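You operate a simulated robot arm through the tools that you are given. There is no shell and no other tool. Be economical: measure what you need, move in short steps, check, and stop when the job is done.

Carry out the task below with a simulated two-armed robot. There is one attempt and no reset: what you move stays moved.

TASK
Put the green block from the top of the parts stand on top of the green parcel. Close the black door. Put the grey cup from the top of the board bench in the basin of the sink. Take the purple filter cartridge on the top of the board bench and put it away on the top of the test bench. Take the grey head and put it on the top of the packing table. Fetch the silver piston and set it on the top of the orange bench mat. Take the black strainer and leave it on the top of the pump table. Take the blue piston on the desk top and put it away on the top of the repair bench. Take the clear cup and leave it on the flat grey box on the top of the small table. Open the upper desk drawer, fetch the blue case from the inside of the upper desk drawer and set it on the black cover, then shut the drawer. Fetch the small green box and set it on the top of the repair bench. Any order will do. Set down upright: grey cup, purple filter cartridge, black strainer, clear cup, small green box.

Only the result counts: the job must be done as asked and must still hold three seconds after the hand-in. Knocking over, shifting, dropping, spilling or breaking anything else fails it. A push-on lid holds only when it is set on centred and level and pressed home; a screw cap is set on level and turned clockwise until tight.

THE ROBOT
Two 7-joint arms with three-finger grippers on one trunk, on a base that drives. Base frame: it is fixed to the floor where the robot stands at the start and does not move with it; the origin is under the middle of the robot, x ahead of it, y to its left, z up. Units: cm, rad, N and s.
The left shoulder is at the start at [7, 16.5, 118.8], the right one opposite. With the tool pointing down near the work surface each hand reaches from about 10 to 72 cm from the robot's upright axis, wherever it stands, measured 20 degrees to its own side. Places, roughly: basin of the sink [-40, 170, 70]; black cover (15x15x2 cm) [130, 20, 80]; black door [170, 50, 40]; black strainer (7x6x8 cm) [360, -70, 90]; blue case (7x10x3 cm) [-80, -10, 60]; blue piston (5x5x3 cm) [-90, -30, 90]; clear cup (8x7x8 cm) [-80, -20, 90]; flat grey box [50, 175, 75]; green block [50, 25, 50]; green parcel (6x6x10 cm) [380, -10, 90]; grey cup (8x8x11 cm) [210, 190, 90]; grey head (9x9x8 cm) [300, 180, 90]; purple filter cartridge (4x4x8 cm) [290, 180, 90]; silver piston (5x5x3 cm) [350, 50, 90]; small green box (7x10x11 cm) [390, -240, 90]; top of the orange bench mat [360, -170, 90]; top of the packing table [380, -270, 80]; top of the pump table [130, 170, 80]; top of the repair bench [380, -40, 90]; top of the test bench [-120, 170, 80]; upper desk drawer [-80, -10, 70]. Payload 3.91 kg a hand.
Tool frame (each hand has its own): the origin (TCP) lies between the finger pads and is the grasp point; the fingertips stand 3 cm ahead of it; z points along the fingers, y is the line along which they close. Largest opening 11.6 cm; the body of the gripper starts 7.3 cm behind the TCP.
Orientation is told as [roll, pitch, yaw] about the base's x, y, z axes, in that order, counted from this pose: with the fingers straight down and closing along the base's y, the tool's x points along the base's -x, its y along +y and its z along -z.

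THE INTERFACE
- The arms move only by the tool step_arm. It takes "left_plan", "right_plan" or both (then of equal length, played together; a hand with none holds still); each is one flat list of numbers, 7 for each row, row after row: the shift along the tool's x, y, z in cm, then the turn, a rotation vector about the tool's x, y, z in rad, then the finger opening in cm, from 0 to 11.6. In form: [x, y, z, wx, wy, wz, fingers, x, y, z, wx, wy, wz, fingers, ...]. A call has 1 to 20 rows; each row shifts and turns the commanded pose from where the row before left it, along the tool's axes as they then stand. A row lasts 0.2 s, in which the tool goes at most 5 cm and 0.15 rad; a call with a longer step from one row to the next is refused whole, and so is a gripper value outside its range. Where a pose cannot be reached the arm comes as near as it can. A force on the tool above 40 N (or 10 N above the force at the start of the call, whichever is more), or a blocked arm, ends the call early, and 0.2 s more pass. The fingers move at their own pace (about 15.3 cm/s each) and stop on an object; they squeeze with about 30 N. The grip force told is the motor's: it shows also when the fingers shut on nothing. Time passes only in rows, and 0.2 s behind the last, so rows that do not move let the fingers close. The reply holds the time, the measured pose of the TCP, the force on the tool along the base axes, the opening and the grip force, in the units named above and with some noise, with the torque about the TCP (base axes, N m) and any sound that the robot's microphone picked up.
- Cameras (640 x 400 px; columns grow to the right, rows downward): "scene" is now at [8.71, -4.24, 146.26]; the picture's right is [-0.77, -0.64, 0.00], its down [-0.60, 0.72, -0.36] and it looks along [0.23, -0.28, -0.93] (base axes); focal length 214 px, centre (320, 200). "left" rides on the left gripper at [7.5, 1.7, -8.8] in its tool frame; the picture's right is [-0.22, 0.97, 0.00], its down [-0.70, -0.16, -0.70] and it looks along [-0.68, -0.16, 0.71] (tool axes); focal length 247 px, centre (320, 200). "right" rides on the right gripper at [5.2, 5.6, -8.8] in its tool frame; the picture's right is [-0.73, 0.68, 0.00], its down [-0.49, -0.52, -0.70] and it looks along [-0.48, -0.51, 0.71] (tool axes); focal length 247 px, centre (320, 200). There is no depth. A picture from a camera that has moved, and an enlarged one, comes with that camera's place and axes in the base frame and with its lens.
- grab_frame(camera): a new picture of that camera. The clock stands still meanwhile.
- slide_trunk(by): slides the trunk up (or, below 0, down) by that many cm; the arms and the scene camera ride with it, the base frame stays. It gives what a move gives, with no picture.
- base_move(legs): drives the robot by 1 to 6 legs, each [ahead, left, turn to the left] in cm, cm and rad, along the robot's own axes; the way and the turn of a leg run together, so that a leg with both is an arc; at most 150 cm and 3.142 rad a leg. The arms and the cameras ride along, it lands a little off, and it stops where it bumps. It gives what a move gives.
- head_to(pan, tilt): turns the head with the scene camera to pan (to the left, within 1.501 rad either way) and tilt (down, from -0.506 to 1.204), counted from straight ahead of the robot. It gives what a move gives.
- inspect(camera, box): a new picture of the part [left, top, right, bottom] of that camera's present view, enlarged. The clock stands still meanwhile.
- job_done(): hands the job in; it is judged then, once.

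Go step by step. Nothing tells you exact positions but the pictures and the camera data: compare them with the known pose of the tool, close in by small moves and look again before you grip or let go. The budget is 556 turns and 356 pictures, counting those below and the enlarged ones. Unless the task says otherwise, let go and move clear before handing in.

The tools are called after "Request:" by a JSON object that holds its "op" and its "data". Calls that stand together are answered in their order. step_arm: Moves the arms, as the interface text tells. Its arguments: {"type":"object","properties":{"left_plan":{"type":"array"},"right_plan":{"type":"array"}},"required":[]} The other tools are called the same way: slide_trunk (by) slides the trunk up or down; base_move (legs) drives the base; head_to (pan, tilt) turns the head that bears the scene camera; grab_frame (camera) takes a picture; inspect (camera, box) takes an enlarged picture of a part of a camera's view; job_done () hands the job in.

At the start:

```text
time: 0.0
left_ee_pos: [58.86, -7.05, 116.07]
left_orientation: [-0.001, 0.0, 0.0]
left_wrist_force: [0.3, 0.0, -0.1]
left_torque: [0.02, -0.03, 0.03]
left_finger_gap: 11.57
left_grasp_force: 0.1
right_ee_pos: [33.24, -51.38, 112.36]
right_orientation: [-0.001, -0.001, 0.002]
right_wrist_force: [0.3, 0.1, 1.2]
right_torque: [0.01, 0.05, -0.01]
right_finger_gap: 11.61
right_grasp_force: 0.0
trunk travel left (down, up): [-72.5, 11.5]
robot x, y, heading: [-0.35, 0.3, -0.002]
head pan, tilt: [-0.876, 1.201]
```

scene: 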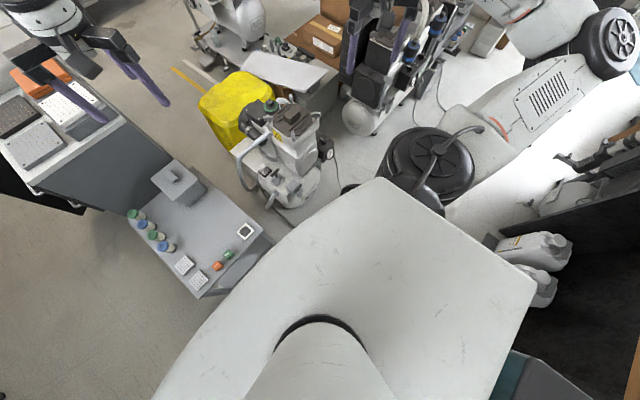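
right: 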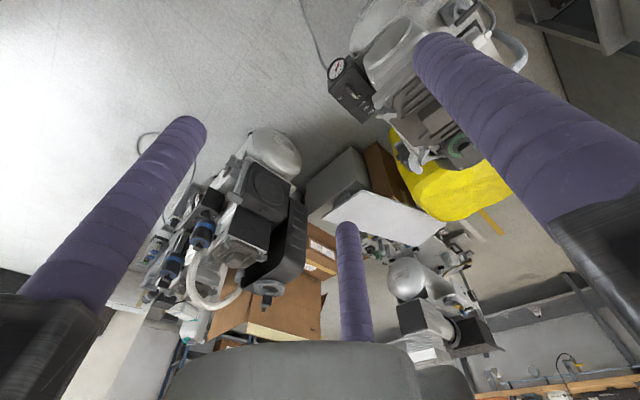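
left: 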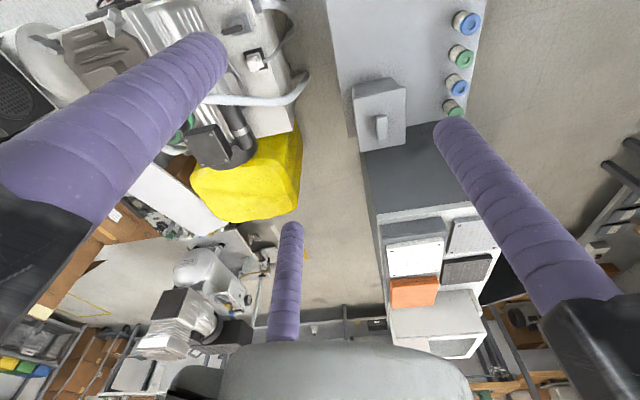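

I see the robot's own top and several machines beside it. I'll look around with the head first.

Request:
{"op": "head_to", "data": {"pan": 0, "tilt": 0.5}}

Request:
{"op": "grab_frame", "data": {"camera": "scene"}}

Request:
{"op": "head_to", "data": {"pan": 1.3, "tilt": 0.5}}

Request:
{"op": "grab_frame", "data": {"camera": "scene"}}

Request:
{"op": "head_to", "data": {"pan": -1.3, "tilt": 0.5}}

Request:
{"op": "grab_frame", "data": {"camera": "scene"}}

```text
time: 1.2
left_ee_pos: [58.77, -6.94, 116.12]
left_orientation: [0.002, 0.0, -0.001]
left_wrist_force: [-0.4, 0.4, -0.2]
left_torque: [0.0, 0.02, -0.02]
left_finger_gap: 11.6
left_grasp_force: 0.1
right_ee_pos: [33.14, -51.34, 112.28]
right_orientation: [0.0, 0.0, 0.004]
right_wrist_force: [0.0, 0.3, 0.4]
right_torque: [0.02, 0.02, 0.03]
right_finger_gap: 11.59
right_grasp_force: 0.1
trunk travel left (down, up): [-72.5, 11.5]
robot x, y, heading: [0.17, 0.22, 0.003]
head pan, tilt: [0.0, 0.499]
```

```text
352 pictures are left
camera scene: at [14.22, 0.05, 151.63], right [0.0, -1.0, 0.0], down [-0.48, 0.0, -0.88], along [0.88, 0.0, -0.48], focal length 214 px, centre (320, 200)
```

scene: 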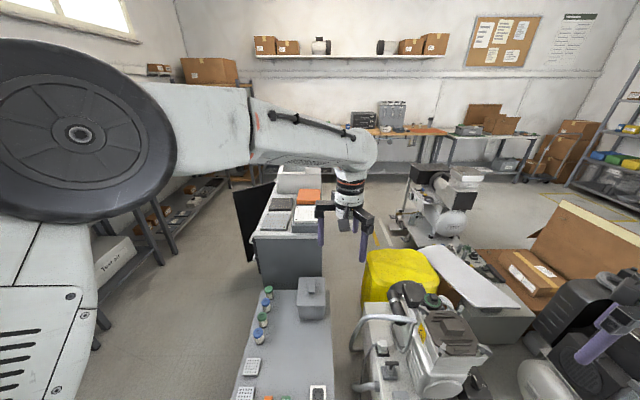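

```text
time: 2.6
left_ee_pos: [58.73, -7.01, 116.13]
left_orientation: [0.0, 0.0, 0.001]
left_wrist_force: [-0.4, -0.1, 0.2]
left_torque: [0.0, 0.02, 0.01]
left_finger_gap: 11.59
left_grasp_force: 0.0
right_ee_pos: [33.22, -51.37, 112.3]
right_orientation: [0.001, -0.001, 0.001]
right_wrist_force: [-0.7, 0.8, -0.4]
right_torque: [-0.02, 0.01, 0.0]
right_finger_gap: 11.6
right_grasp_force: 0.1
trunk travel left (down, up): [-72.5, 11.5]
robot x, y, heading: [-0.3, 0.15, -0.005]
head pan, tilt: [1.3, 0.499]
```

```text
351 pictures are left
camera scene: at [7.56, 8.82, 151.63], right [0.96, -0.27, 0.0], down [-0.13, -0.46, -0.88], along [0.24, 0.85, -0.48], focal length 214 px, centre (320, 200)
```

scene: 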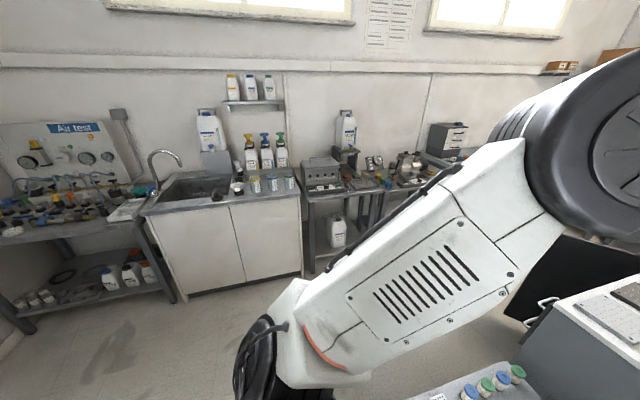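

```text
time: 5.0
left_ee_pos: [58.81, -7.02, 116.1]
left_orientation: [0.002, 0.002, 0.001]
left_wrist_force: [0.1, -0.7, 0.2]
left_torque: [0.0, 0.0, 0.0]
left_finger_gap: 11.62
left_grasp_force: 0.1
right_ee_pos: [33.23, -51.28, 112.28]
right_orientation: [0.001, -0.001, 0.0]
right_wrist_force: [0.1, 0.2, -0.4]
right_torque: [-0.01, 0.01, 0.0]
right_finger_gap: 11.59
right_grasp_force: 0.1
trunk travel left (down, up): [-72.5, 11.5]
robot x, y, heading: [-0.17, 0.16, 0.003]
head pan, tilt: [-1.3, 0.499]
```

```text
350 pictures are left
camera scene: at [7.56, -8.71, 151.63], right [-0.96, -0.27, 0.0], down [-0.13, 0.46, -0.88], along [0.23, -0.85, -0.48], focal length 214 px, centre (320, 200)
```

scene: 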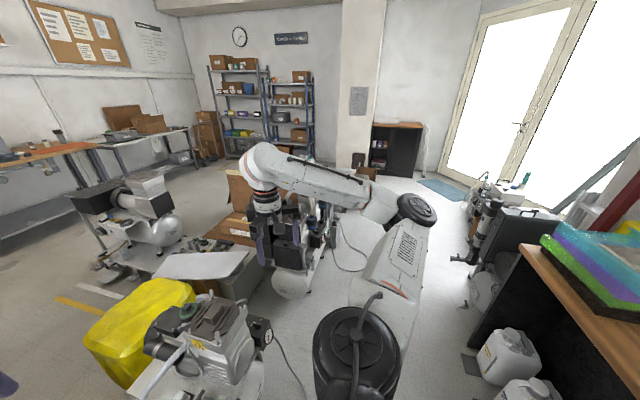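

The room is laid out with the stand just ahead and the benches along the walls. Next I look at the parts stand for the green block.

Request:
{"op": "head_to", "data": {"pan": 0.2, "tilt": 1.0}}

Request:
{"op": "grab_frame", "data": {"camera": "scene"}}

Request:
{"op": "inspect", "data": {"camera": "scene", "box": [220, 150, 480, 312]}}

```text
time: 6.6
left_ee_pos: [58.81, -6.95, 116.1]
left_orientation: [0.001, 0.0, 0.0]
left_wrist_force: [-0.5, 0.1, 0.6]
left_torque: [-0.01, 0.04, -0.04]
left_finger_gap: 11.57
left_grasp_force: 0.0
right_ee_pos: [33.19, -51.31, 112.36]
right_orientation: [0.0, -0.001, 0.003]
right_wrist_force: [0.4, 0.0, 0.9]
right_torque: [0.01, 0.04, 0.01]
right_finger_gap: 11.61
right_grasp_force: 0.1
trunk travel left (down, up): [-72.5, 11.5]
robot x, y, heading: [0.07, 0.05, 0.0]
head pan, tilt: [0.201, 1.0]
```

```text
349 pictures are left
camera scene: at [11.95, 1.44, 147.52], right [0.2, -0.98, 0.0], down [-0.82, -0.17, -0.54], along [0.53, 0.11, -0.84], focal length 214 px, centre (320, 200)
```

scene: 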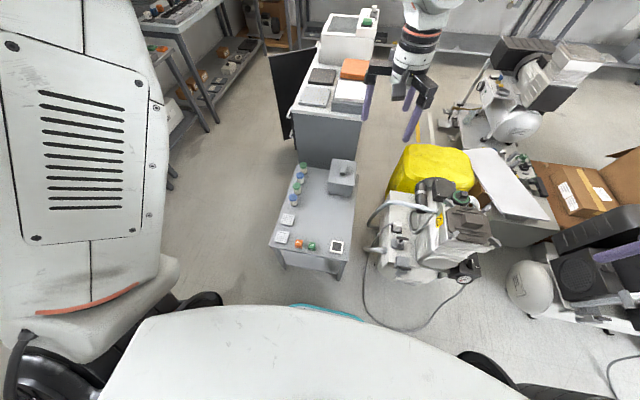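

```text
2.46 times, centred on (350, 231) of scene
camera zoom: at [11.95, 1.44, 147.52], right [0.2, -0.98, 0.0], down [-0.82, -0.17, -0.54], along [0.53, 0.11, -0.84], focal length 528 px, centre (246, 124)
```

zoom: 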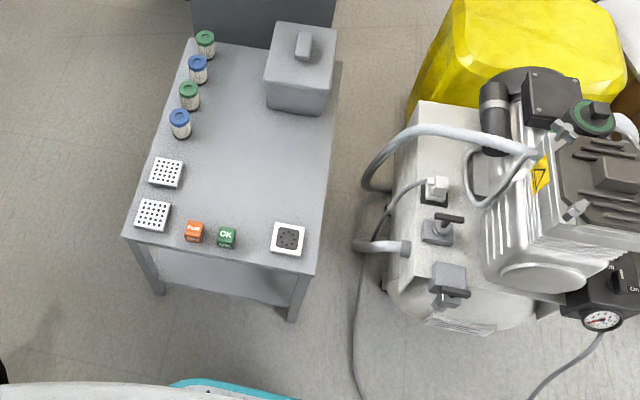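

The green "OK" block is near (46, 12, 52) on the stand. I bring the left hand over it and then lower the trunk.

Request:
{"op": "step_arm", "data": {"left_plan": [3, 4.75, 0, 0, 0, 0, 11.6, 3, 4.75, 0, 0, 0, 0, 11.6, 3, 4.75, 0, 0, 0, 0, 11.6, 3, 4.75, 0, 0, 0, 0, 11.6, 0, 0, 0, 0, 0, 0, 11.6]}}

Request:
{"op": "slide_trunk", "data": {"by": -38}}

Request:
{"op": "grab_frame", "data": {"camera": "left"}}

Request:
{"op": "grab_frame", "data": {"camera": "scene"}}

```text
refused: row 1 steps farther than a row can; nothing moved
```

```text
time: 10.2
left_ee_pos: [58.77, -7.0, 78.03]
left_orientation: [0.0, 0.001, 0.001]
left_wrist_force: [-1.0, 0.3, 0.9]
left_torque: [-0.01, -0.01, -0.02]
left_finger_gap: 11.62
left_grasp_force: 0.0
right_ee_pos: [33.21, -51.4, 74.33]
right_orientation: [-0.001, -0.003, 0.003]
right_wrist_force: [0.8, 0.1, -1.1]
right_torque: [-0.01, -0.04, 0.02]
right_finger_gap: 11.62
right_grasp_force: 0.1
trunk travel left (down, up): [-34.5, 49.5]
robot x, y, heading: [0.05, -0.07, 0.003]
head pan, tilt: [0.201, 1.0]
```

```text
347 pictures are left
camera left: at [51.31, -5.12, 86.96], right [0.22, 0.97, 0.0], down [0.7, -0.16, 0.7], along [0.68, -0.16, -0.71], focal length 247 px, centre (320, 200)
```

left: 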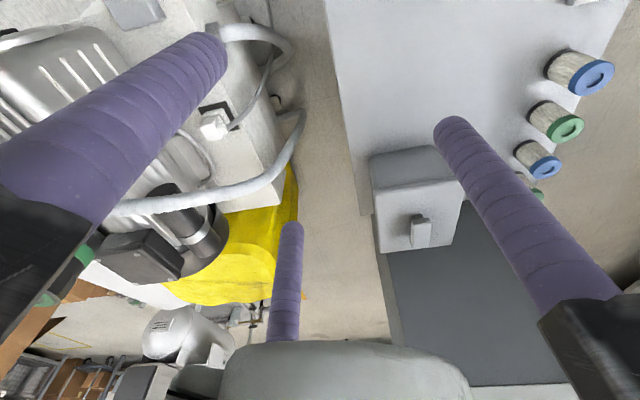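

```text
346 pictures are left
camera scene: at [11.94, 1.46, 109.53], right [0.2, -0.98, 0.0], down [-0.82, -0.17, -0.54], along [0.53, 0.11, -0.84], focal length 214 px, centre (320, 200)
```

scene: 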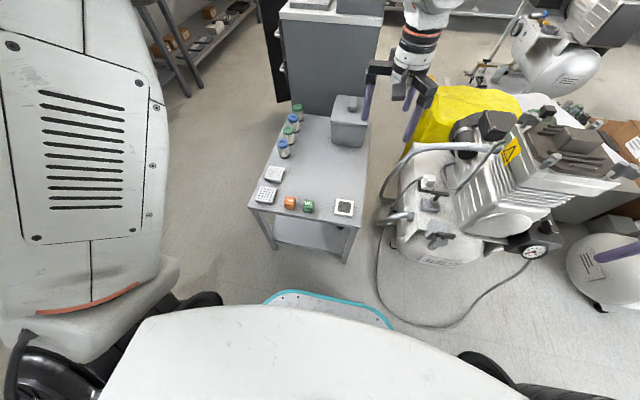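

Triangulation puts the block near (48.4, 12.8, 47). I move the left hand over it in smaller rows.

Request:
{"op": "step_arm", "data": {"left_plan": [2.1, 4, 0, 0, 0, 0, 8, 2.1, 4, 0, 0, 0, 0, 8, 2.1, 4, 0, 0, 0, 0, 8, 2.1, 4, 0, 0, 0, 0, 8, 2, 3.8, 0, 0, 0, 0, 8, 0, 0, 4, 0, 0, 0, 8, 0, 0, 4, 0, 0, 0, 8, 0, 0, 4, 0, 0, 0, 8, 0, 0, 4, 0, 0, 0, 8, 0, 0, 0, 0, 0, 0, 8]}}

Request:
{"op": "grab_frame", "data": {"camera": "left"}}

Request:
{"op": "grab_frame", "data": {"camera": "scene"}}

```text
time: 12.4
left_ee_pos: [48.68, 12.96, 62.15]
left_orientation: [-0.001, -0.002, 0.0]
left_wrist_force: [0.8, 0.6, -0.4]
left_torque: [-0.01, 0.0, -0.01]
left_finger_gap: 8.04
left_grasp_force: 0.0
right_ee_pos: [33.13, -51.37, 74.39]
right_orientation: [0.0, 0.0, 0.002]
right_wrist_force: [0.2, 1.1, 0.6]
right_torque: [-0.05, -0.02, -0.01]
right_finger_gap: 11.6
right_grasp_force: 0.0
trunk travel left (down, up): [-34.5, 49.5]
robot x, y, heading: [-0.08, -0.26, 0.001]
head pan, tilt: [0.201, 1.0]
```

```text
345 pictures are left
camera left: at [41.13, 14.59, 70.98], right [0.22, 0.97, 0.0], down [0.7, -0.16, 0.7], along [0.68, -0.16, -0.71], focal length 247 px, centre (320, 200)
```

left: 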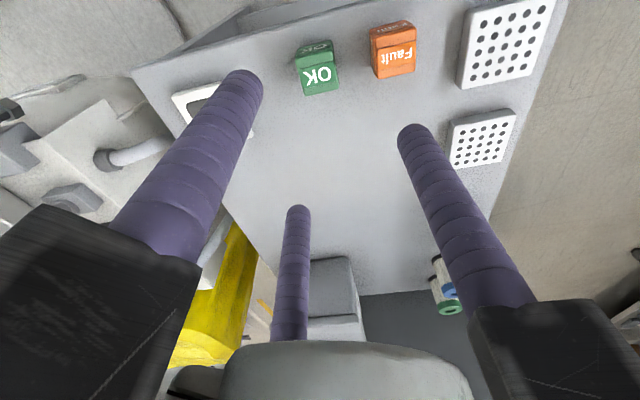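

```text
344 pictures are left
camera scene: at [11.92, 1.46, 109.53], right [0.2, -0.98, 0.0], down [-0.82, -0.17, -0.54], along [0.53, 0.11, -0.84], focal length 214 px, centre (320, 200)
```

scene: 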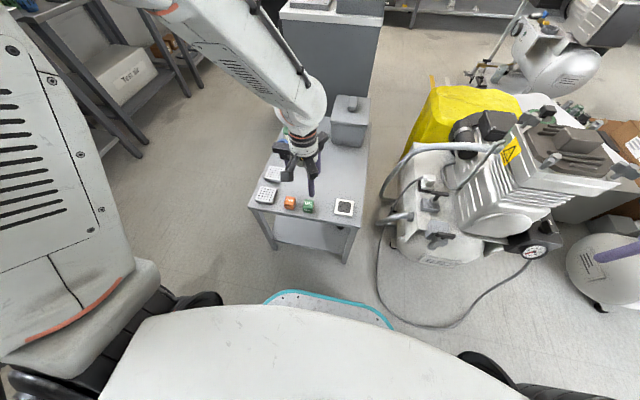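

The block is directly between the fingers in y and at x ≈ 48.5. I descend until the fingertips are just above the stand and look.

Request:
{"op": "step_arm", "data": {"left_plan": [0, 0, 4, 0, 0, 0, 8, 0, 0, 4, 0, 0, 0, 8, 0, 0, 3, 0, 0, 0, 8, 0, 0, 1, 0, 0, 0, 8, 0, 0, 0.7, 0, 0, 0, 8, 0, 0, 0, 0, 0, 0, 8]}}

Request:
{"op": "grab_frame", "data": {"camera": "left"}}

Request:
{"op": "inspect", "data": {"camera": "scene", "box": [240, 120, 400, 220]}}

```text
time: 13.3
left_ee_pos: [48.35, 12.96, 51.43]
left_orientation: [0.0, -0.003, 0.001]
left_wrist_force: [-5.6, -1.6, 18.1]
left_torque: [0.77, 0.12, 0.23]
left_finger_gap: 7.9
left_grasp_force: 0.1
right_ee_pos: [33.23, -51.29, 74.26]
right_orientation: [-0.001, -0.003, 0.003]
right_wrist_force: [0.6, 0.5, 0.1]
right_torque: [0.0, 0.01, -0.02]
right_finger_gap: 11.59
right_grasp_force: 0.0
trunk travel left (down, up): [-34.5, 49.5]
robot x, y, heading: [-0.17, -0.06, -0.001]
head pan, tilt: [0.201, 1.0]
stopped in row 4 (left hand): the force on the tool passed its limit at 83 N (the readings are from after the stop); the commanded pose is now the measured one
```

```text
343 pictures are left
camera left: at [40.94, 14.63, 60.33], right [0.22, 0.97, 0.0], down [0.69, -0.16, 0.7], along [0.68, -0.16, -0.71], focal length 247 px, centre (320, 200)
```

left: 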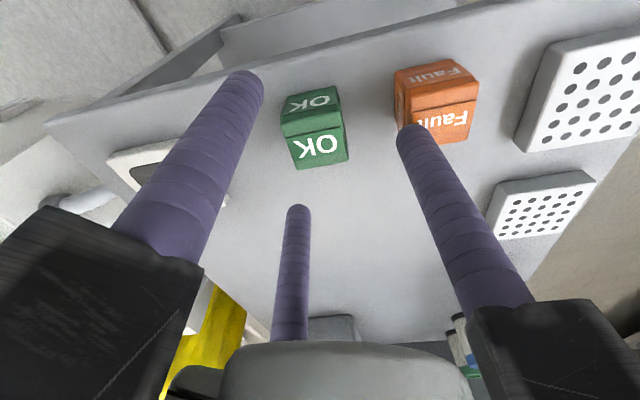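

```text
4.00 times, centred on (320, 170) of scene
camera zoom: at [11.83, 1.42, 109.57], right [0.2, -0.98, 0.0], down [-0.82, -0.17, -0.54], along [0.53, 0.11, -0.84], focal length 858 px, centre (320, 320)
```

zoom: 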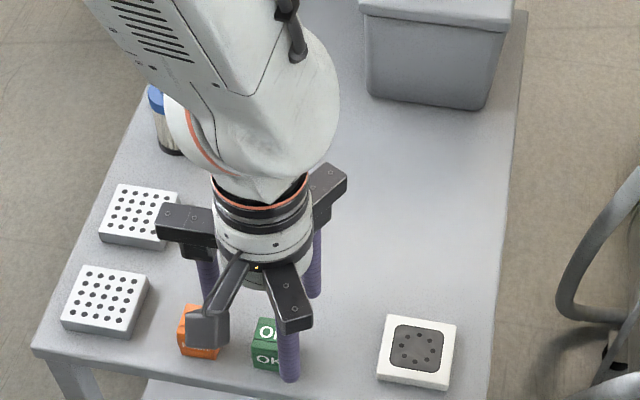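

The +y finger touched the orange block, so the opening is too wide here. I go up a bit, narrow the fingers and look at how they move.

Request:
{"op": "step_arm", "data": {"left_plan": [0, 0, -3, 0, 0, 0, 8, 0, 0, 0, 0, 0, 0, 5, 0, 0, 0, 0, 0, 0, 5]}}

Request:
{"op": "grab_frame", "data": {"camera": "left"}}

Request:
{"op": "inspect", "data": {"camera": "scene", "box": [240, 120, 400, 220]}}

```text
time: 14.1
left_ee_pos: [48.52, 12.75, 54.27]
left_orientation: [-0.002, -0.002, 0.0]
left_wrist_force: [-0.4, -0.2, 0.3]
left_torque: [0.02, 0.01, -0.02]
left_finger_gap: 4.99
left_grasp_force: 0.0
right_ee_pos: [33.28, -51.41, 74.34]
right_orientation: [-0.001, -0.002, 0.005]
right_wrist_force: [-0.1, 0.2, -0.6]
right_torque: [0.02, -0.02, 0.04]
right_finger_gap: 11.6
right_grasp_force: 0.0
trunk travel left (down, up): [-34.5, 49.5]
robot x, y, heading: [0.26, -0.13, 0.004]
head pan, tilt: [0.201, 1.0]
```

```text
341 pictures are left
camera left: at [40.98, 14.6, 63.13], right [0.22, 0.97, 0.0], down [0.69, -0.16, 0.7], along [0.68, -0.16, -0.71], focal length 247 px, centre (320, 200)
```

left: 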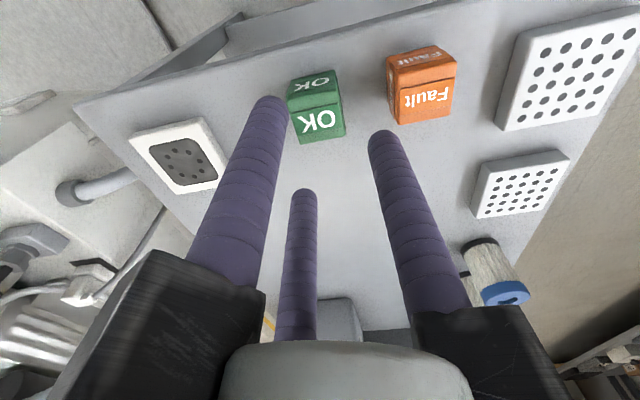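

```text
4.00 times, centred on (320, 170) of scene
camera zoom: at [11.95, 1.46, 109.52], right [0.2, -0.98, 0.0], down [-0.82, -0.17, -0.54], along [0.53, 0.11, -0.84], focal length 858 px, centre (320, 320)
```

zoom: 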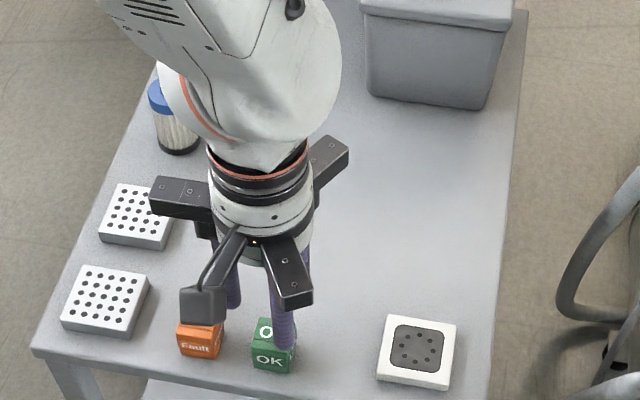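

With the fingers at 5 cm the three prongs surround the block and clear the orange one. I descend slowly to grip.

Request:
{"op": "step_arm", "data": {"left_plan": [0, 0, 2, 0, 0, 0, 5, 0, 0, 1.5, 0, 0, 0, 5, 0, 0, 1, 0, 0, 0, 5, 0, 0, 0.5, 0, 0, 0, 5, 0, 0, 0, 0, 0, 0, 5]}}

Request:
{"op": "grab_frame", "data": {"camera": "left"}}

```text
time: 15.3
left_ee_pos: [48.55, 12.9, 49.28]
left_orientation: [0.001, 0.0, 0.0]
left_wrist_force: [0.1, -0.1, -0.4]
left_torque: [0.02, 0.01, 0.01]
left_finger_gap: 5.01
left_grasp_force: 0.0
right_ee_pos: [33.24, -51.29, 74.26]
right_orientation: [0.001, -0.001, 0.005]
right_wrist_force: [0.0, -0.4, 0.3]
right_torque: [-0.01, 0.02, 0.0]
right_finger_gap: 11.6
right_grasp_force: 0.0
trunk travel left (down, up): [-34.5, 49.5]
robot x, y, heading: [0.01, 0.09, 0.004]
head pan, tilt: [0.201, 1.0]
```

```text
339 pictures are left
camera left: at [41.01, 14.62, 58.22], right [0.22, 0.97, 0.0], down [0.69, -0.16, 0.7], along [0.68, -0.16, -0.71], focal length 247 px, centre (320, 200)
```

left: 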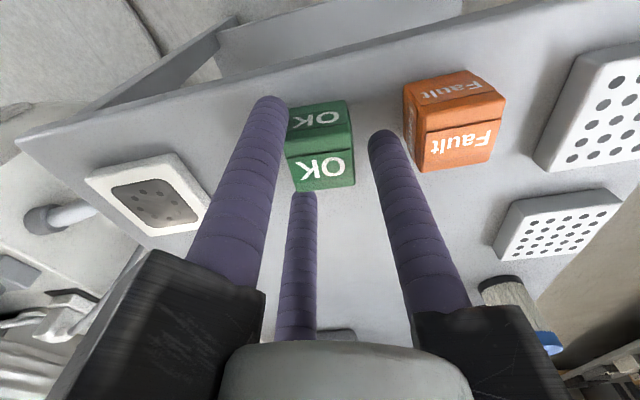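

Request:
{"op": "step_arm", "data": {"left_plan": [0, 0, 0.5, 0, 0, 0, 5, 0, 0, 0, 0, 0, 0, 2, 0, 0, 0, 0, 0, 0, 2, 0, 0, 0, 0, 0, 0, 2]}}

Request:
{"op": "grab_frame", "data": {"camera": "left"}}

```text
time: 16.3
left_ee_pos: [48.49, 12.87, 48.91]
left_orientation: [-0.001, -0.003, -0.001]
left_wrist_force: [-0.3, 0.3, 3.4]
left_torque: [0.07, 0.0, 0.04]
left_finger_gap: 4.04
left_grasp_force: 30.0
right_ee_pos: [33.14, -51.21, 74.32]
right_orientation: [-0.001, -0.003, 0.004]
right_wrist_force: [-0.2, -0.2, -0.1]
right_torque: [-0.01, -0.01, 0.01]
right_finger_gap: 11.63
right_grasp_force: 0.1
trunk travel left (down, up): [-34.5, 49.5]
robot x, y, heading: [-0.16, -0.25, 0.004]
head pan, tilt: [0.201, 1.0]
```

```text
338 pictures are left
camera left: at [40.99, 14.62, 57.75], right [0.22, 0.97, 0.0], down [0.69, -0.16, 0.7], along [0.68, -0.16, -0.71], focal length 247 px, centre (320, 200)
```

left: 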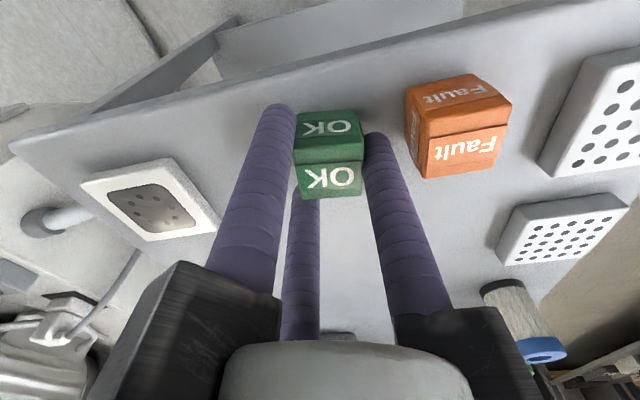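

The block is gripped. I lift it, raise the trunk back and look at the desk behind for the next items.

Request:
{"op": "step_arm", "data": {"left_plan": [0, 0, -2, 0, 0, 0, 2, 0, 0, -4, 0, 0, 0, 2, 0, 0, -4, 0, 0, 0, 2, 0, 0, -4, 0, 0, 0, 2, 0, 0, -4, 0, 0, 0, 2]}}

Request:
{"op": "slide_trunk", "data": {"by": 38}}

Request:
{"op": "grab_frame", "data": {"camera": "left"}}

```text
time: 17.5
left_ee_pos: [48.59, 12.95, 66.93]
left_orientation: [0.0, -0.001, 0.0]
left_wrist_force: [-0.3, -0.3, 0.1]
left_torque: [-0.01, -0.01, -0.04]
left_finger_gap: 4.01
left_grasp_force: 30.2
right_ee_pos: [33.35, -51.28, 74.28]
right_orientation: [0.0, -0.002, 0.005]
right_wrist_force: [0.3, -0.2, -0.3]
right_torque: [-0.02, -0.03, 0.0]
right_finger_gap: 11.59
right_grasp_force: 0.1
trunk travel left (down, up): [-34.5, 49.5]
robot x, y, heading: [-0.07, -0.02, -0.003]
head pan, tilt: [0.201, 1.0]
```

```text
time: 21.2
left_ee_pos: [48.44, 12.87, 104.92]
left_orientation: [0.0, -0.004, 0.0]
left_wrist_force: [-0.6, -0.1, -0.2]
left_torque: [0.01, -0.04, 0.01]
left_finger_gap: 4.01
left_grasp_force: 30.4
right_ee_pos: [33.26, -51.26, 112.31]
right_orientation: [0.0, -0.002, 0.003]
right_wrist_force: [-0.1, 0.5, -0.6]
right_torque: [-0.03, -0.01, -0.02]
right_finger_gap: 11.61
right_grasp_force: 0.0
trunk travel left (down, up): [-72.5, 11.5]
robot x, y, heading: [-0.05, -0.01, -0.004]
head pan, tilt: [0.201, 1.0]
```

```text
337 pictures are left
camera left: at [41.12, 14.7, 113.72], right [0.22, 0.97, 0.0], down [0.69, -0.16, 0.7], along [0.68, -0.16, -0.71], focal length 247 px, centre (320, 200)
```

left: 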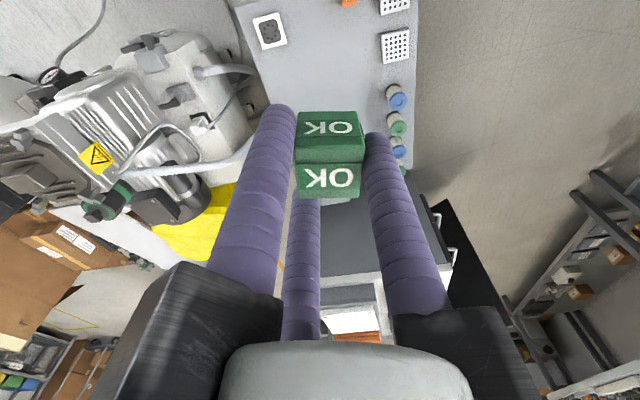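

The block holds firmly. I look to both sides and rearward before turning to the desk.

Request:
{"op": "head_to", "data": {"pan": -1.5, "tilt": 0.8}}

Request:
{"op": "grab_frame", "data": {"camera": "scene"}}

Request:
{"op": "head_to", "data": {"pan": 1.5, "tilt": 0.8}}

Request:
{"op": "grab_frame", "data": {"camera": "scene"}}

```text
time: 22.9
left_ee_pos: [48.57, 12.9, 104.79]
left_orientation: [0.0, -0.002, -0.001]
left_wrist_force: [0.8, 0.1, -0.8]
left_torque: [0.04, 0.0, 0.01]
left_finger_gap: 3.98
left_grasp_force: 29.5
right_ee_pos: [33.26, -51.34, 112.23]
right_orientation: [0.0, 0.0, 0.003]
right_wrist_force: [-0.4, -0.5, -1.1]
right_torque: [0.02, -0.04, -0.02]
right_finger_gap: 11.6
right_grasp_force: 0.1
trunk travel left (down, up): [-72.5, 11.5]
robot x, y, heading: [0.05, 0.14, 0.0]
head pan, tilt: [-1.499, 0.799]
```

```text
336 pictures are left
camera scene: at [5.72, -7.98, 149.04], right [-1.0, -0.07, 0.0], down [-0.05, 0.72, -0.7], along [0.05, -0.7, -0.72], focal length 214 px, centre (320, 200)
```

scene: 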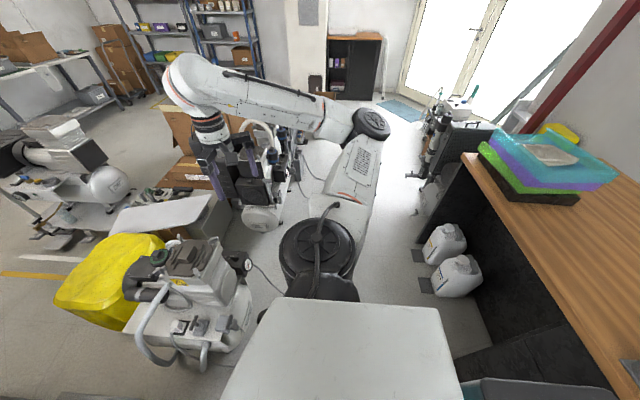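

```text
time: 25.5
left_ee_pos: [48.57, 12.86, 104.86]
left_orientation: [0.0, -0.003, 0.001]
left_wrist_force: [-0.5, -0.3, 0.1]
left_torque: [0.01, -0.01, 0.01]
left_finger_gap: 3.95
left_grasp_force: 30.1
right_ee_pos: [33.16, -51.25, 112.39]
right_orientation: [-0.001, -0.002, 0.005]
right_wrist_force: [0.6, 0.0, 0.4]
right_torque: [0.02, -0.01, 0.02]
right_finger_gap: 11.62
right_grasp_force: 0.0
trunk travel left (down, up): [-72.5, 11.5]
robot x, y, heading: [-0.08, -0.21, -0.003]
head pan, tilt: [1.499, 0.799]
```

```text
335 pictures are left
camera scene: at [5.71, 8.11, 149.04], right [1.0, -0.07, 0.0], down [-0.05, -0.71, -0.7], along [0.05, 0.7, -0.72], focal length 214 px, centre (320, 200)
```

scene: 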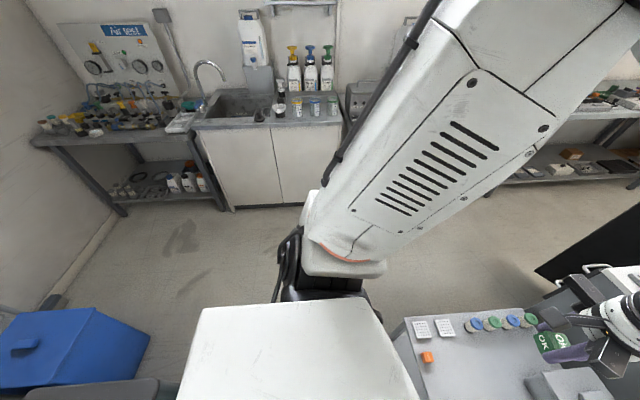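

The desk's front edge is near x ≈ -60. I move to the free area at the left and turn around there, with the trunk fully raised.

Request:
{"op": "slide_trunk", "data": {"by": 10}}

Request:
{"op": "base_move", "data": {"legs": [[0, 60, 0], [0, 0, 1.57], [0, 0, 1.57]]}}

Request:
{"op": "head_to", "data": {"pan": 0.7, "tilt": 0.6}}

Request:
{"op": "grab_frame", "data": {"camera": "scene"}}

```text
time: 26.8
left_ee_pos: [48.61, 12.97, 114.97]
left_orientation: [0.001, -0.002, -0.001]
left_wrist_force: [0.6, -0.5, -0.4]
left_torque: [0.0, -0.01, -0.01]
left_finger_gap: 3.95
left_grasp_force: 29.7
right_ee_pos: [33.27, -51.46, 122.36]
right_orientation: [-0.001, -0.003, 0.002]
right_wrist_force: [-0.9, 0.7, 0.0]
right_torque: [0.04, 0.0, 0.03]
right_finger_gap: 11.6
right_grasp_force: 0.1
trunk travel left (down, up): [-82.5, 1.5]
robot x, y, heading: [0.34, 0.09, 0.005]
head pan, tilt: [1.499, 0.799]
```

```text
time: 37.8
left_ee_pos: [-49.17, 49.75, 114.84]
left_orientation: [0.0, -0.001, 3.075]
left_wrist_force: [0.5, 0.4, 0.3]
left_torque: [0.03, 0.03, 0.01]
left_finger_gap: 3.83
left_grasp_force: 29.9
right_ee_pos: [-29.55, 112.79, 122.28]
right_orientation: [-0.001, -0.002, 3.078]
right_wrist_force: [-0.2, 0.8, 0.6]
right_torque: [0.0, 0.04, -0.03]
right_finger_gap: 11.59
right_grasp_force: 0.1
trunk travel left (down, up): [-82.5, 1.5]
robot x, y, heading: [0.43, 59.71, 3.078]
head pan, tilt: [1.499, 0.799]
```

```text
time: 38.9
left_ee_pos: [-49.05, 49.74, 114.89]
left_orientation: [0.001, -0.001, 3.074]
left_wrist_force: [0.2, -0.1, -0.1]
left_torque: [0.01, 0.02, 0.01]
left_finger_gap: 3.8
left_grasp_force: 30.2
right_ee_pos: [-29.56, 112.85, 122.38]
right_orientation: [-0.003, -0.003, 3.08]
right_wrist_force: [-0.3, 0.0, -0.1]
right_torque: [-0.01, 0.01, 0.04]
right_finger_gap: 11.61
right_grasp_force: 0.0
trunk travel left (down, up): [-82.5, 1.5]
robot x, y, heading: [-0.06, 59.33, 3.075]
head pan, tilt: [0.7, 0.6]
```

```text
334 pictures are left
camera scene: at [-11.82, 54.6, 160.72], right [-0.59, 0.81, 0.0], down [0.46, 0.34, -0.82], along [-0.66, -0.49, -0.57], focal length 214 px, centre (320, 200)
```

scene: 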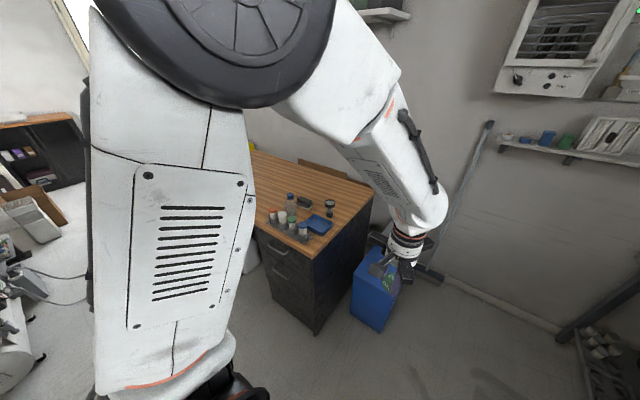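

The desk is visible behind the left arm. I slide sideways to stand in front of it and check the held block.

Request:
{"op": "base_move", "data": {"legs": [[0, 0, 0.066], [0, 62, 0]]}}

Request:
{"op": "head_to", "data": {"pan": 0, "tilt": 0.85}}

Request:
{"op": "grab_frame", "data": {"camera": "scene"}}

Request:
{"op": "grab_frame", "data": {"camera": "left"}}

```text
time: 42.8
left_ee_pos: [-48.41, -15.19, 114.81]
left_orientation: [0.002, -0.003, -3.141]
left_wrist_force: [0.0, -0.2, 0.1]
left_torque: [-0.01, 0.03, -0.03]
left_finger_gap: 3.8
left_grasp_force: 30.2
right_ee_pos: [-32.94, 49.1, 122.4]
right_orientation: [0.0, -0.002, -3.138]
right_wrist_force: [-0.4, 0.1, 0.1]
right_torque: [-0.02, -0.01, 0.02]
right_finger_gap: 11.59
right_grasp_force: 0.2
trunk travel left (down, up): [-82.5, 1.5]
robot x, y, heading: [0.47, -2.07, -3.14]
head pan, tilt: [0.7, 0.6]
```

```text
time: 43.9
left_ee_pos: [-48.3, -15.04, 114.87]
left_orientation: [0.0, 0.0, -3.142]
left_wrist_force: [0.1, 0.7, -1.0]
left_torque: [-0.01, -0.04, 0.01]
left_finger_gap: 3.78
left_grasp_force: 29.8
right_ee_pos: [-33.08, 48.99, 122.31]
right_orientation: [0.0, -0.002, -3.138]
right_wrist_force: [0.0, 0.3, 0.6]
right_torque: [-0.03, -0.02, 0.01]
right_finger_gap: 11.6
right_grasp_force: 0.1
trunk travel left (down, up): [-82.5, 1.5]
robot x, y, heading: [0.01, -1.93, -3.138]
head pan, tilt: [0.0, 0.85]
```

```text
333 pictures are left
camera scene: at [-12.5, -2.13, 158.64], right [0.0, 1.0, 0.0], down [0.75, 0.0, -0.66], along [-0.66, 0.0, -0.75], focal length 214 px, centre (320, 200)
```

scene: 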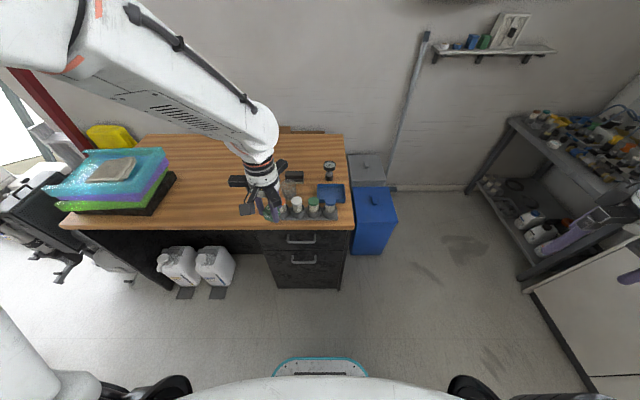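

```text
332 pictures are left
camera left: at [-40.81, -16.78, 123.73], right [-0.22, -0.97, 0.0], down [-0.69, 0.16, 0.7], along [-0.68, 0.16, -0.71], focal length 247 px, centre (320, 200)
```

left: 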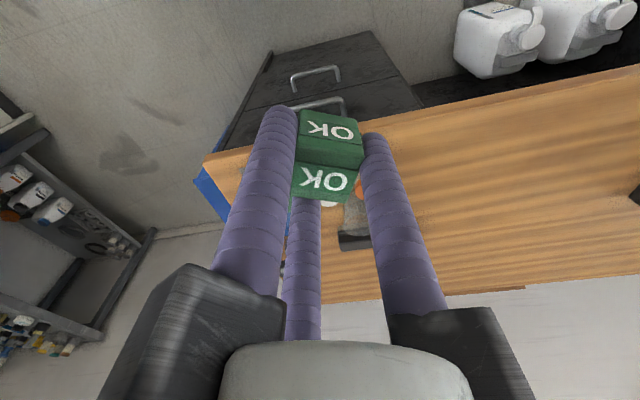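

The left hand hides the desk objects; I shift it aside and look closely.

Request:
{"op": "step_arm", "data": {"left_plan": [3, 4, 0, 0, 0, 0, 2, 3, 4, 0, 0, 0, 0, 2, 3, 4, 0, 0, 0, 0, 2, 0, 4, 0, 0, 0, 0, 2, 0, 4, 0, 0, 0, 0, 2]}}

Request:
{"op": "inspect", "data": {"camera": "scene", "box": [220, 130, 380, 230]}}

Request:
{"op": "grab_frame", "data": {"camera": "scene"}}

```text
time: 45.3
left_ee_pos: [-40.15, -38.02, 119.79]
left_orientation: [0.474, 0.018, 3.058]
left_wrist_force: [-0.6, -0.6, -0.4]
left_torque: [0.04, -0.06, 0.0]
left_finger_gap: 3.77
left_grasp_force: 30.9
right_ee_pos: [-33.09, 48.86, 122.53]
right_orientation: [-0.002, -0.002, -3.139]
right_wrist_force: [0.8, -0.3, 0.8]
right_torque: [0.03, 0.02, 0.01]
right_finger_gap: 11.61
right_grasp_force: 0.1
trunk travel left (down, up): [-82.5, 1.5]
robot x, y, heading: [0.63, -2.08, -3.142]
head pan, tilt: [0.0, 0.85]
stopped in row 5 (left hand): the arm was blocked; the commanded pose is now the measured one
```

```text
4.00 times, centred on (300, 180) of scene
camera zoom: at [-12.5, -2.46, 158.64], right [0.0, 1.0, 0.0], down [0.75, 0.0, -0.66], along [-0.66, 0.0, -0.75], focal length 858 px, centre (400, 280)
```

zoom: 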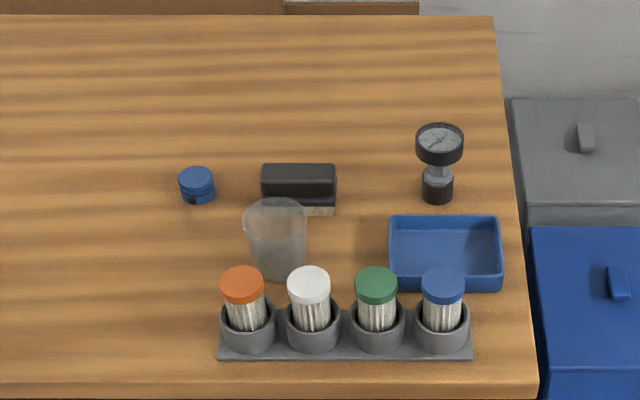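

```text
330 pictures are left
camera scene: at [-12.5, -2.46, 158.64], right [0.0, 1.0, 0.0], down [0.75, 0.0, -0.66], along [-0.66, 0.0, -0.75], focal length 214 px, centre (320, 200)
```

scene: 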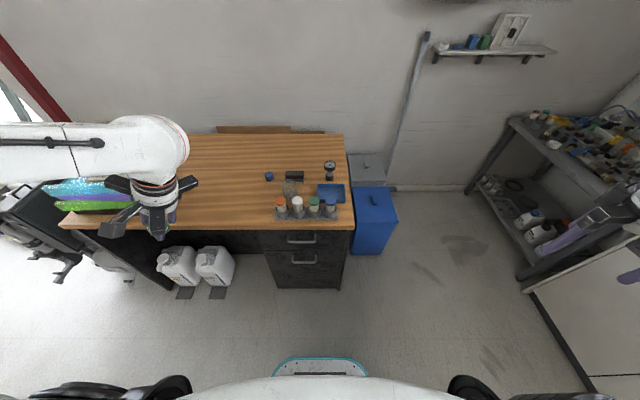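

The blue piston is near (-90, -27) and the clear cup near (-77, -16). I level the left hand again, then drive to a spot where the right hand reaches the piston.

Request:
{"op": "step_arm", "data": {"left_plan": [0, -3, 0, 0.12, 0, 0, 2, 0, -3, 0, 0.12, 0, 0, 2, 0, -3, 0, 0.12, 0, 0, 2, -2, -3, 0, 0.114, 0, 0, 2, -3, 0, 0, 0, 0, 0.083, 2]}}

Request:
{"op": "base_move", "data": {"legs": [[0, 40, 0], [24, 0, 0]]}}

Request:
{"op": "grab_frame", "data": {"camera": "scene"}}

Request:
{"op": "grab_frame", "data": {"camera": "right"}}

```text
time: 46.5
left_ee_pos: [-44.27, -25.98, 116.17]
left_orientation: [0.0, 0.017, 2.973]
left_wrist_force: [-0.2, -0.6, 0.7]
left_torque: [-0.05, -0.02, -0.01]
left_finger_gap: 3.8
left_grasp_force: 30.3
right_ee_pos: [-33.24, 49.13, 122.21]
right_orientation: [0.002, 0.0, -3.138]
right_wrist_force: [-0.6, 0.2, -0.1]
right_torque: [-0.04, -0.04, -0.01]
right_finger_gap: 11.58
right_grasp_force: 0.0
trunk travel left (down, up): [-82.5, 1.5]
robot x, y, heading: [0.33, -2.23, -3.138]
head pan, tilt: [0.0, 0.85]
```

```text
time: 50.3
left_ee_pos: [-67.48, -65.96, 116.38]
left_orientation: [0.002, 0.015, 2.983]
left_wrist_force: [0.2, 0.1, -0.7]
left_torque: [-0.02, 0.0, 0.02]
left_finger_gap: 3.77
left_grasp_force: 29.6
right_ee_pos: [-56.68, 9.13, 122.42]
right_orientation: [0.001, -0.001, -3.134]
right_wrist_force: [0.3, 0.1, 0.2]
right_torque: [-0.03, 0.03, 0.03]
right_finger_gap: 11.56
right_grasp_force: 0.1
trunk travel left (down, up): [-82.5, 1.5]
robot x, y, heading: [-23.12, -41.91, -3.131]
head pan, tilt: [0.0, 0.85]
```

```text
329 pictures are left
camera scene: at [-35.91, -41.92, 158.65], right [-0.01, 1.0, 0.0], down [0.75, 0.01, -0.66], along [-0.66, 0.0, -0.75], focal length 214 px, centre (320, 200)
```

scene: 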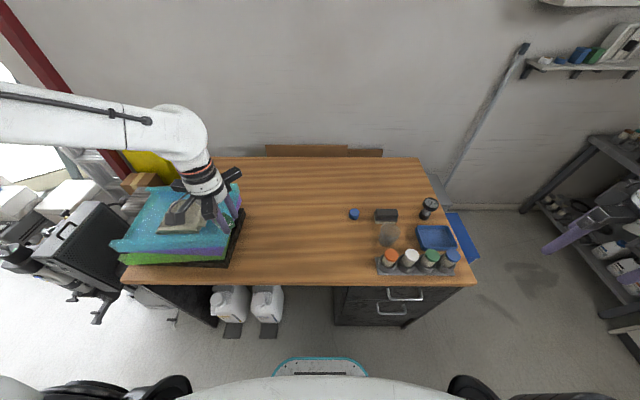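

```text
328 pictures are left
camera right: at [-51.5, 3.55, 131.19], right [-0.73, -0.69, 0.0], down [-0.49, 0.52, 0.7], along [-0.48, 0.51, -0.71], focal length 247 px, centre (320, 200)
```

right: 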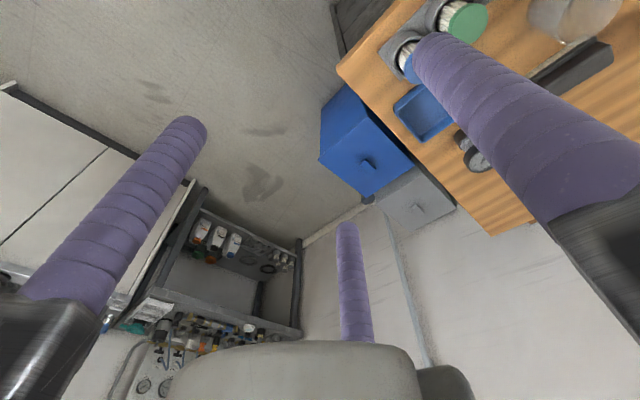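

The piston is confirmed near (-90, -27.8). I move the right hand above it at a safe height.

Request:
{"op": "step_arm", "data": {"right_plan": [-3, 3.3, 0, 0, 0, 0, 7.5, -3, 3.3, 0, 0, 0, 0, 7.5, -3, 3.3, 0, 0, 0, 0, 7.5, -3, 3.3, 0, 0, 0, 0, 7.5, -3, 3.3, 0, 0, 0, 0, 7.5, -3, 3.3, 0, 0, 0, 0, 7.5, -3, 3.3, 0, 0, 0, 0, 7.5, -3, 3.3, 0, 0, 0, 0, 7.5, -3, 3.3, 0, 0, 0, 0, 7.5, -3, 3.3, 0, 0, 0, 0, 7.5, -3.2, 3.6, 0, 0, 0, 0, 7.5, 0, 0, 4, 0, 0, 0, 7.5, 0, 0, 4, 0, 0, 0, 7.5, 0, 0, 4, 0, 0, 0, 7.5]}}

Request:
{"op": "grab_frame", "data": {"camera": "right"}}

Request:
{"op": "grab_frame", "data": {"camera": "scene"}}

```text
time: 53.3
left_ee_pos: [-67.78, -66.07, 116.26]
left_orientation: [-0.003, 0.017, 2.982]
left_wrist_force: [-0.2, 0.0, 0.3]
left_torque: [0.0, 0.0, -0.05]
left_finger_gap: 3.77
left_grasp_force: 30.6
right_ee_pos: [-89.85, -27.81, 110.06]
right_orientation: [-0.002, 0.001, -3.132]
right_wrist_force: [-0.7, 0.0, -1.2]
right_torque: [0.02, -0.03, 0.01]
right_finger_gap: 7.51
right_grasp_force: 0.1
trunk travel left (down, up): [-82.5, 1.5]
robot x, y, heading: [-23.28, -42.19, -3.127]
head pan, tilt: [0.0, 0.85]
```

```text
327 pictures are left
camera right: at [-84.65, -33.48, 118.9], right [-0.73, -0.69, 0.0], down [-0.49, 0.52, 0.7], along [-0.48, 0.51, -0.71], focal length 247 px, centre (320, 200)
```

right: 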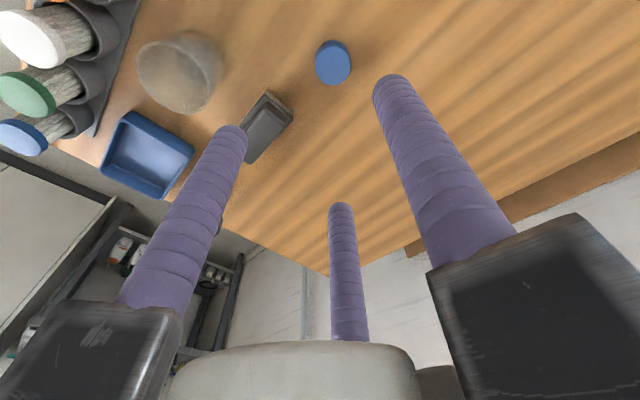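

```text
326 pictures are left
camera scene: at [-36.31, -42.12, 158.62], right [-0.01, 1.0, 0.0], down [0.75, 0.01, -0.66], along [-0.66, 0.0, -0.75], focal length 214 px, centre (320, 200)
```

scene: 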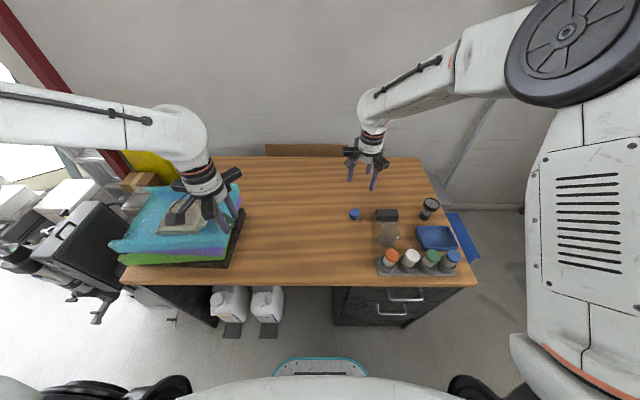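

The piston's top lies near (-91.3, -28.3, 87.5). I adjust and descend most of the way.

Request:
{"op": "step_arm", "data": {"right_plan": [-1.4, 0.5, 3, 0, 0, 0, 7.5, 0, 0, 4, 0, 0, 0, 7.5, 0, 0, 4, 0, 0, 0, 7.5, 0, 0, 4, 0, 0, 0, 7.5, 0, 0, 0, 0, 0, 0, 7.5]}}

Request:
{"op": "grab_frame", "data": {"camera": "right"}}

```text
time: 54.5
left_ee_pos: [-67.53, -65.99, 116.36]
left_orientation: [0.001, 0.016, 2.981]
left_wrist_force: [0.5, 0.3, 0.0]
left_torque: [-0.02, 0.03, -0.01]
left_finger_gap: 3.77
left_grasp_force: 30.6
right_ee_pos: [-91.22, -28.09, 95.32]
right_orientation: [0.0, -0.002, -3.133]
right_wrist_force: [0.0, 0.7, -0.5]
right_torque: [0.01, 0.02, 0.0]
right_finger_gap: 7.49
right_grasp_force: 0.1
trunk travel left (down, up): [-82.5, 1.5]
robot x, y, heading: [-23.52, -41.59, -3.137]
head pan, tilt: [0.0, 0.85]
```

```text
325 pictures are left
camera right: at [-85.9, -33.76, 104.11], right [-0.73, -0.69, 0.0], down [-0.49, 0.52, 0.7], along [-0.48, 0.51, -0.71], focal length 247 px, centre (320, 200)
```

right: 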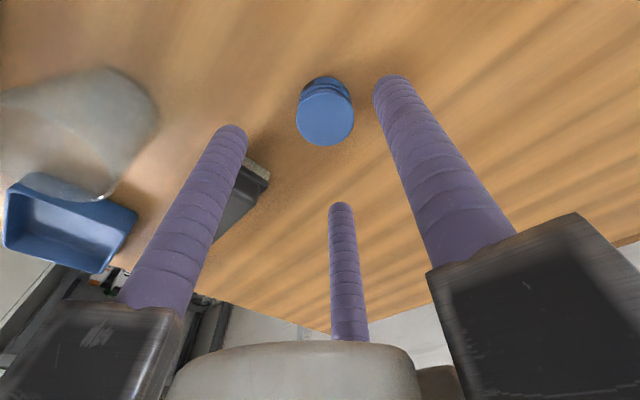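

Request:
{"op": "step_arm", "data": {"right_plan": [0, 0, 3, 0, 0, 0, 7.5, 0, 0, 2, 0, 0, 0, 7.5, 0, 0, 1, 0, 0, 0, 7.5, 0, 0, 0.5, 0, 0, 0, 7.5, 0, 0, 0, 0, 0, 0, 7.5]}}

Request:
{"op": "grab_frame", "data": {"camera": "right"}}

```text
time: 55.7
left_ee_pos: [-67.57, -65.97, 116.24]
left_orientation: [0.001, 0.015, 2.982]
left_wrist_force: [0.4, 0.0, -0.2]
left_torque: [0.0, -0.02, -0.02]
left_finger_gap: 3.77
left_grasp_force: 29.5
right_ee_pos: [-91.23, -28.24, 88.91]
right_orientation: [0.0, -0.002, -3.133]
right_wrist_force: [-0.1, 0.4, 0.3]
right_torque: [0.01, -0.03, -0.02]
right_finger_gap: 7.51
right_grasp_force: 0.1
trunk travel left (down, up): [-82.5, 1.5]
robot x, y, heading: [-23.57, -42.28, -3.132]
head pan, tilt: [0.0, 0.85]
```

```text
324 pictures are left
camera right: at [-85.96, -33.85, 97.66], right [-0.73, -0.69, 0.0], down [-0.49, 0.52, 0.7], along [-0.48, 0.51, -0.71], focal length 247 px, centre (320, 200)
```

right: 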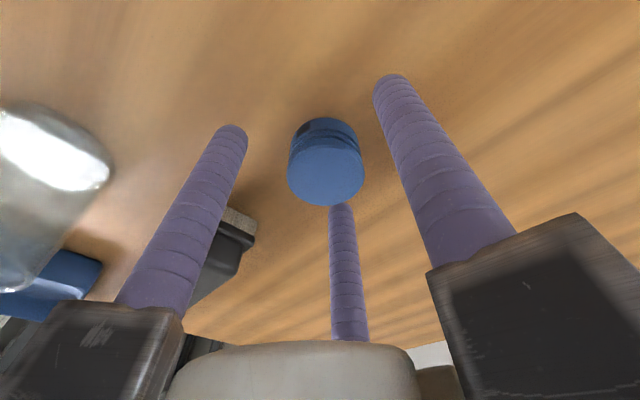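

Request:
{"op": "step_arm", "data": {"right_plan": [0, 0, 0.6, 0, 0, 0, 7.5, 0, 0, 0, 0, 0, 0, 5, 0, 0, 0, 0, 0, 0, 3, 0, 0, 0, 0, 0, 0, 3, 0, 0, 0, 0, 0, 0, 3]}}

Request:
{"op": "grab_frame", "data": {"camera": "right"}}

```text
time: 56.9
left_ee_pos: [-67.57, -66.04, 116.33]
left_orientation: [0.001, 0.017, 2.98]
left_wrist_force: [0.7, 0.0, 0.2]
left_torque: [0.0, -0.01, 0.0]
left_finger_gap: 3.79
left_grasp_force: 30.2
right_ee_pos: [-91.14, -28.29, 88.2]
right_orientation: [0.0, -0.002, -3.132]
right_wrist_force: [0.6, -0.1, 0.6]
right_torque: [0.02, 0.03, -0.01]
right_finger_gap: 4.06
right_grasp_force: 30.0
trunk travel left (down, up): [-82.5, 1.5]
robot x, y, heading: [-23.11, -41.75, -3.136]
head pan, tilt: [0.0, 0.85]
```

```text
323 pictures are left
camera right: at [-85.91, -33.85, 97.09], right [-0.73, -0.69, 0.0], down [-0.49, 0.52, 0.7], along [-0.48, 0.51, -0.71], focal length 247 px, centre (320, 200)
```

right: 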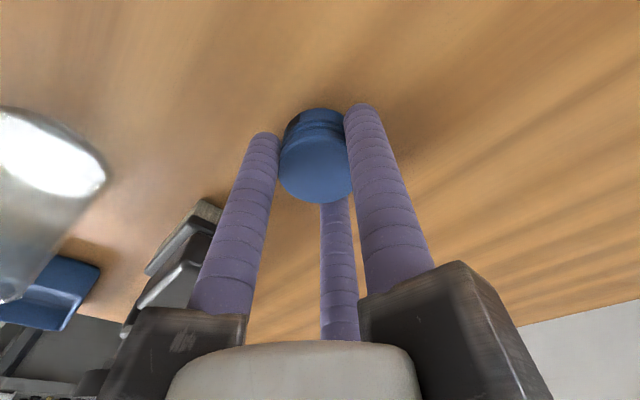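

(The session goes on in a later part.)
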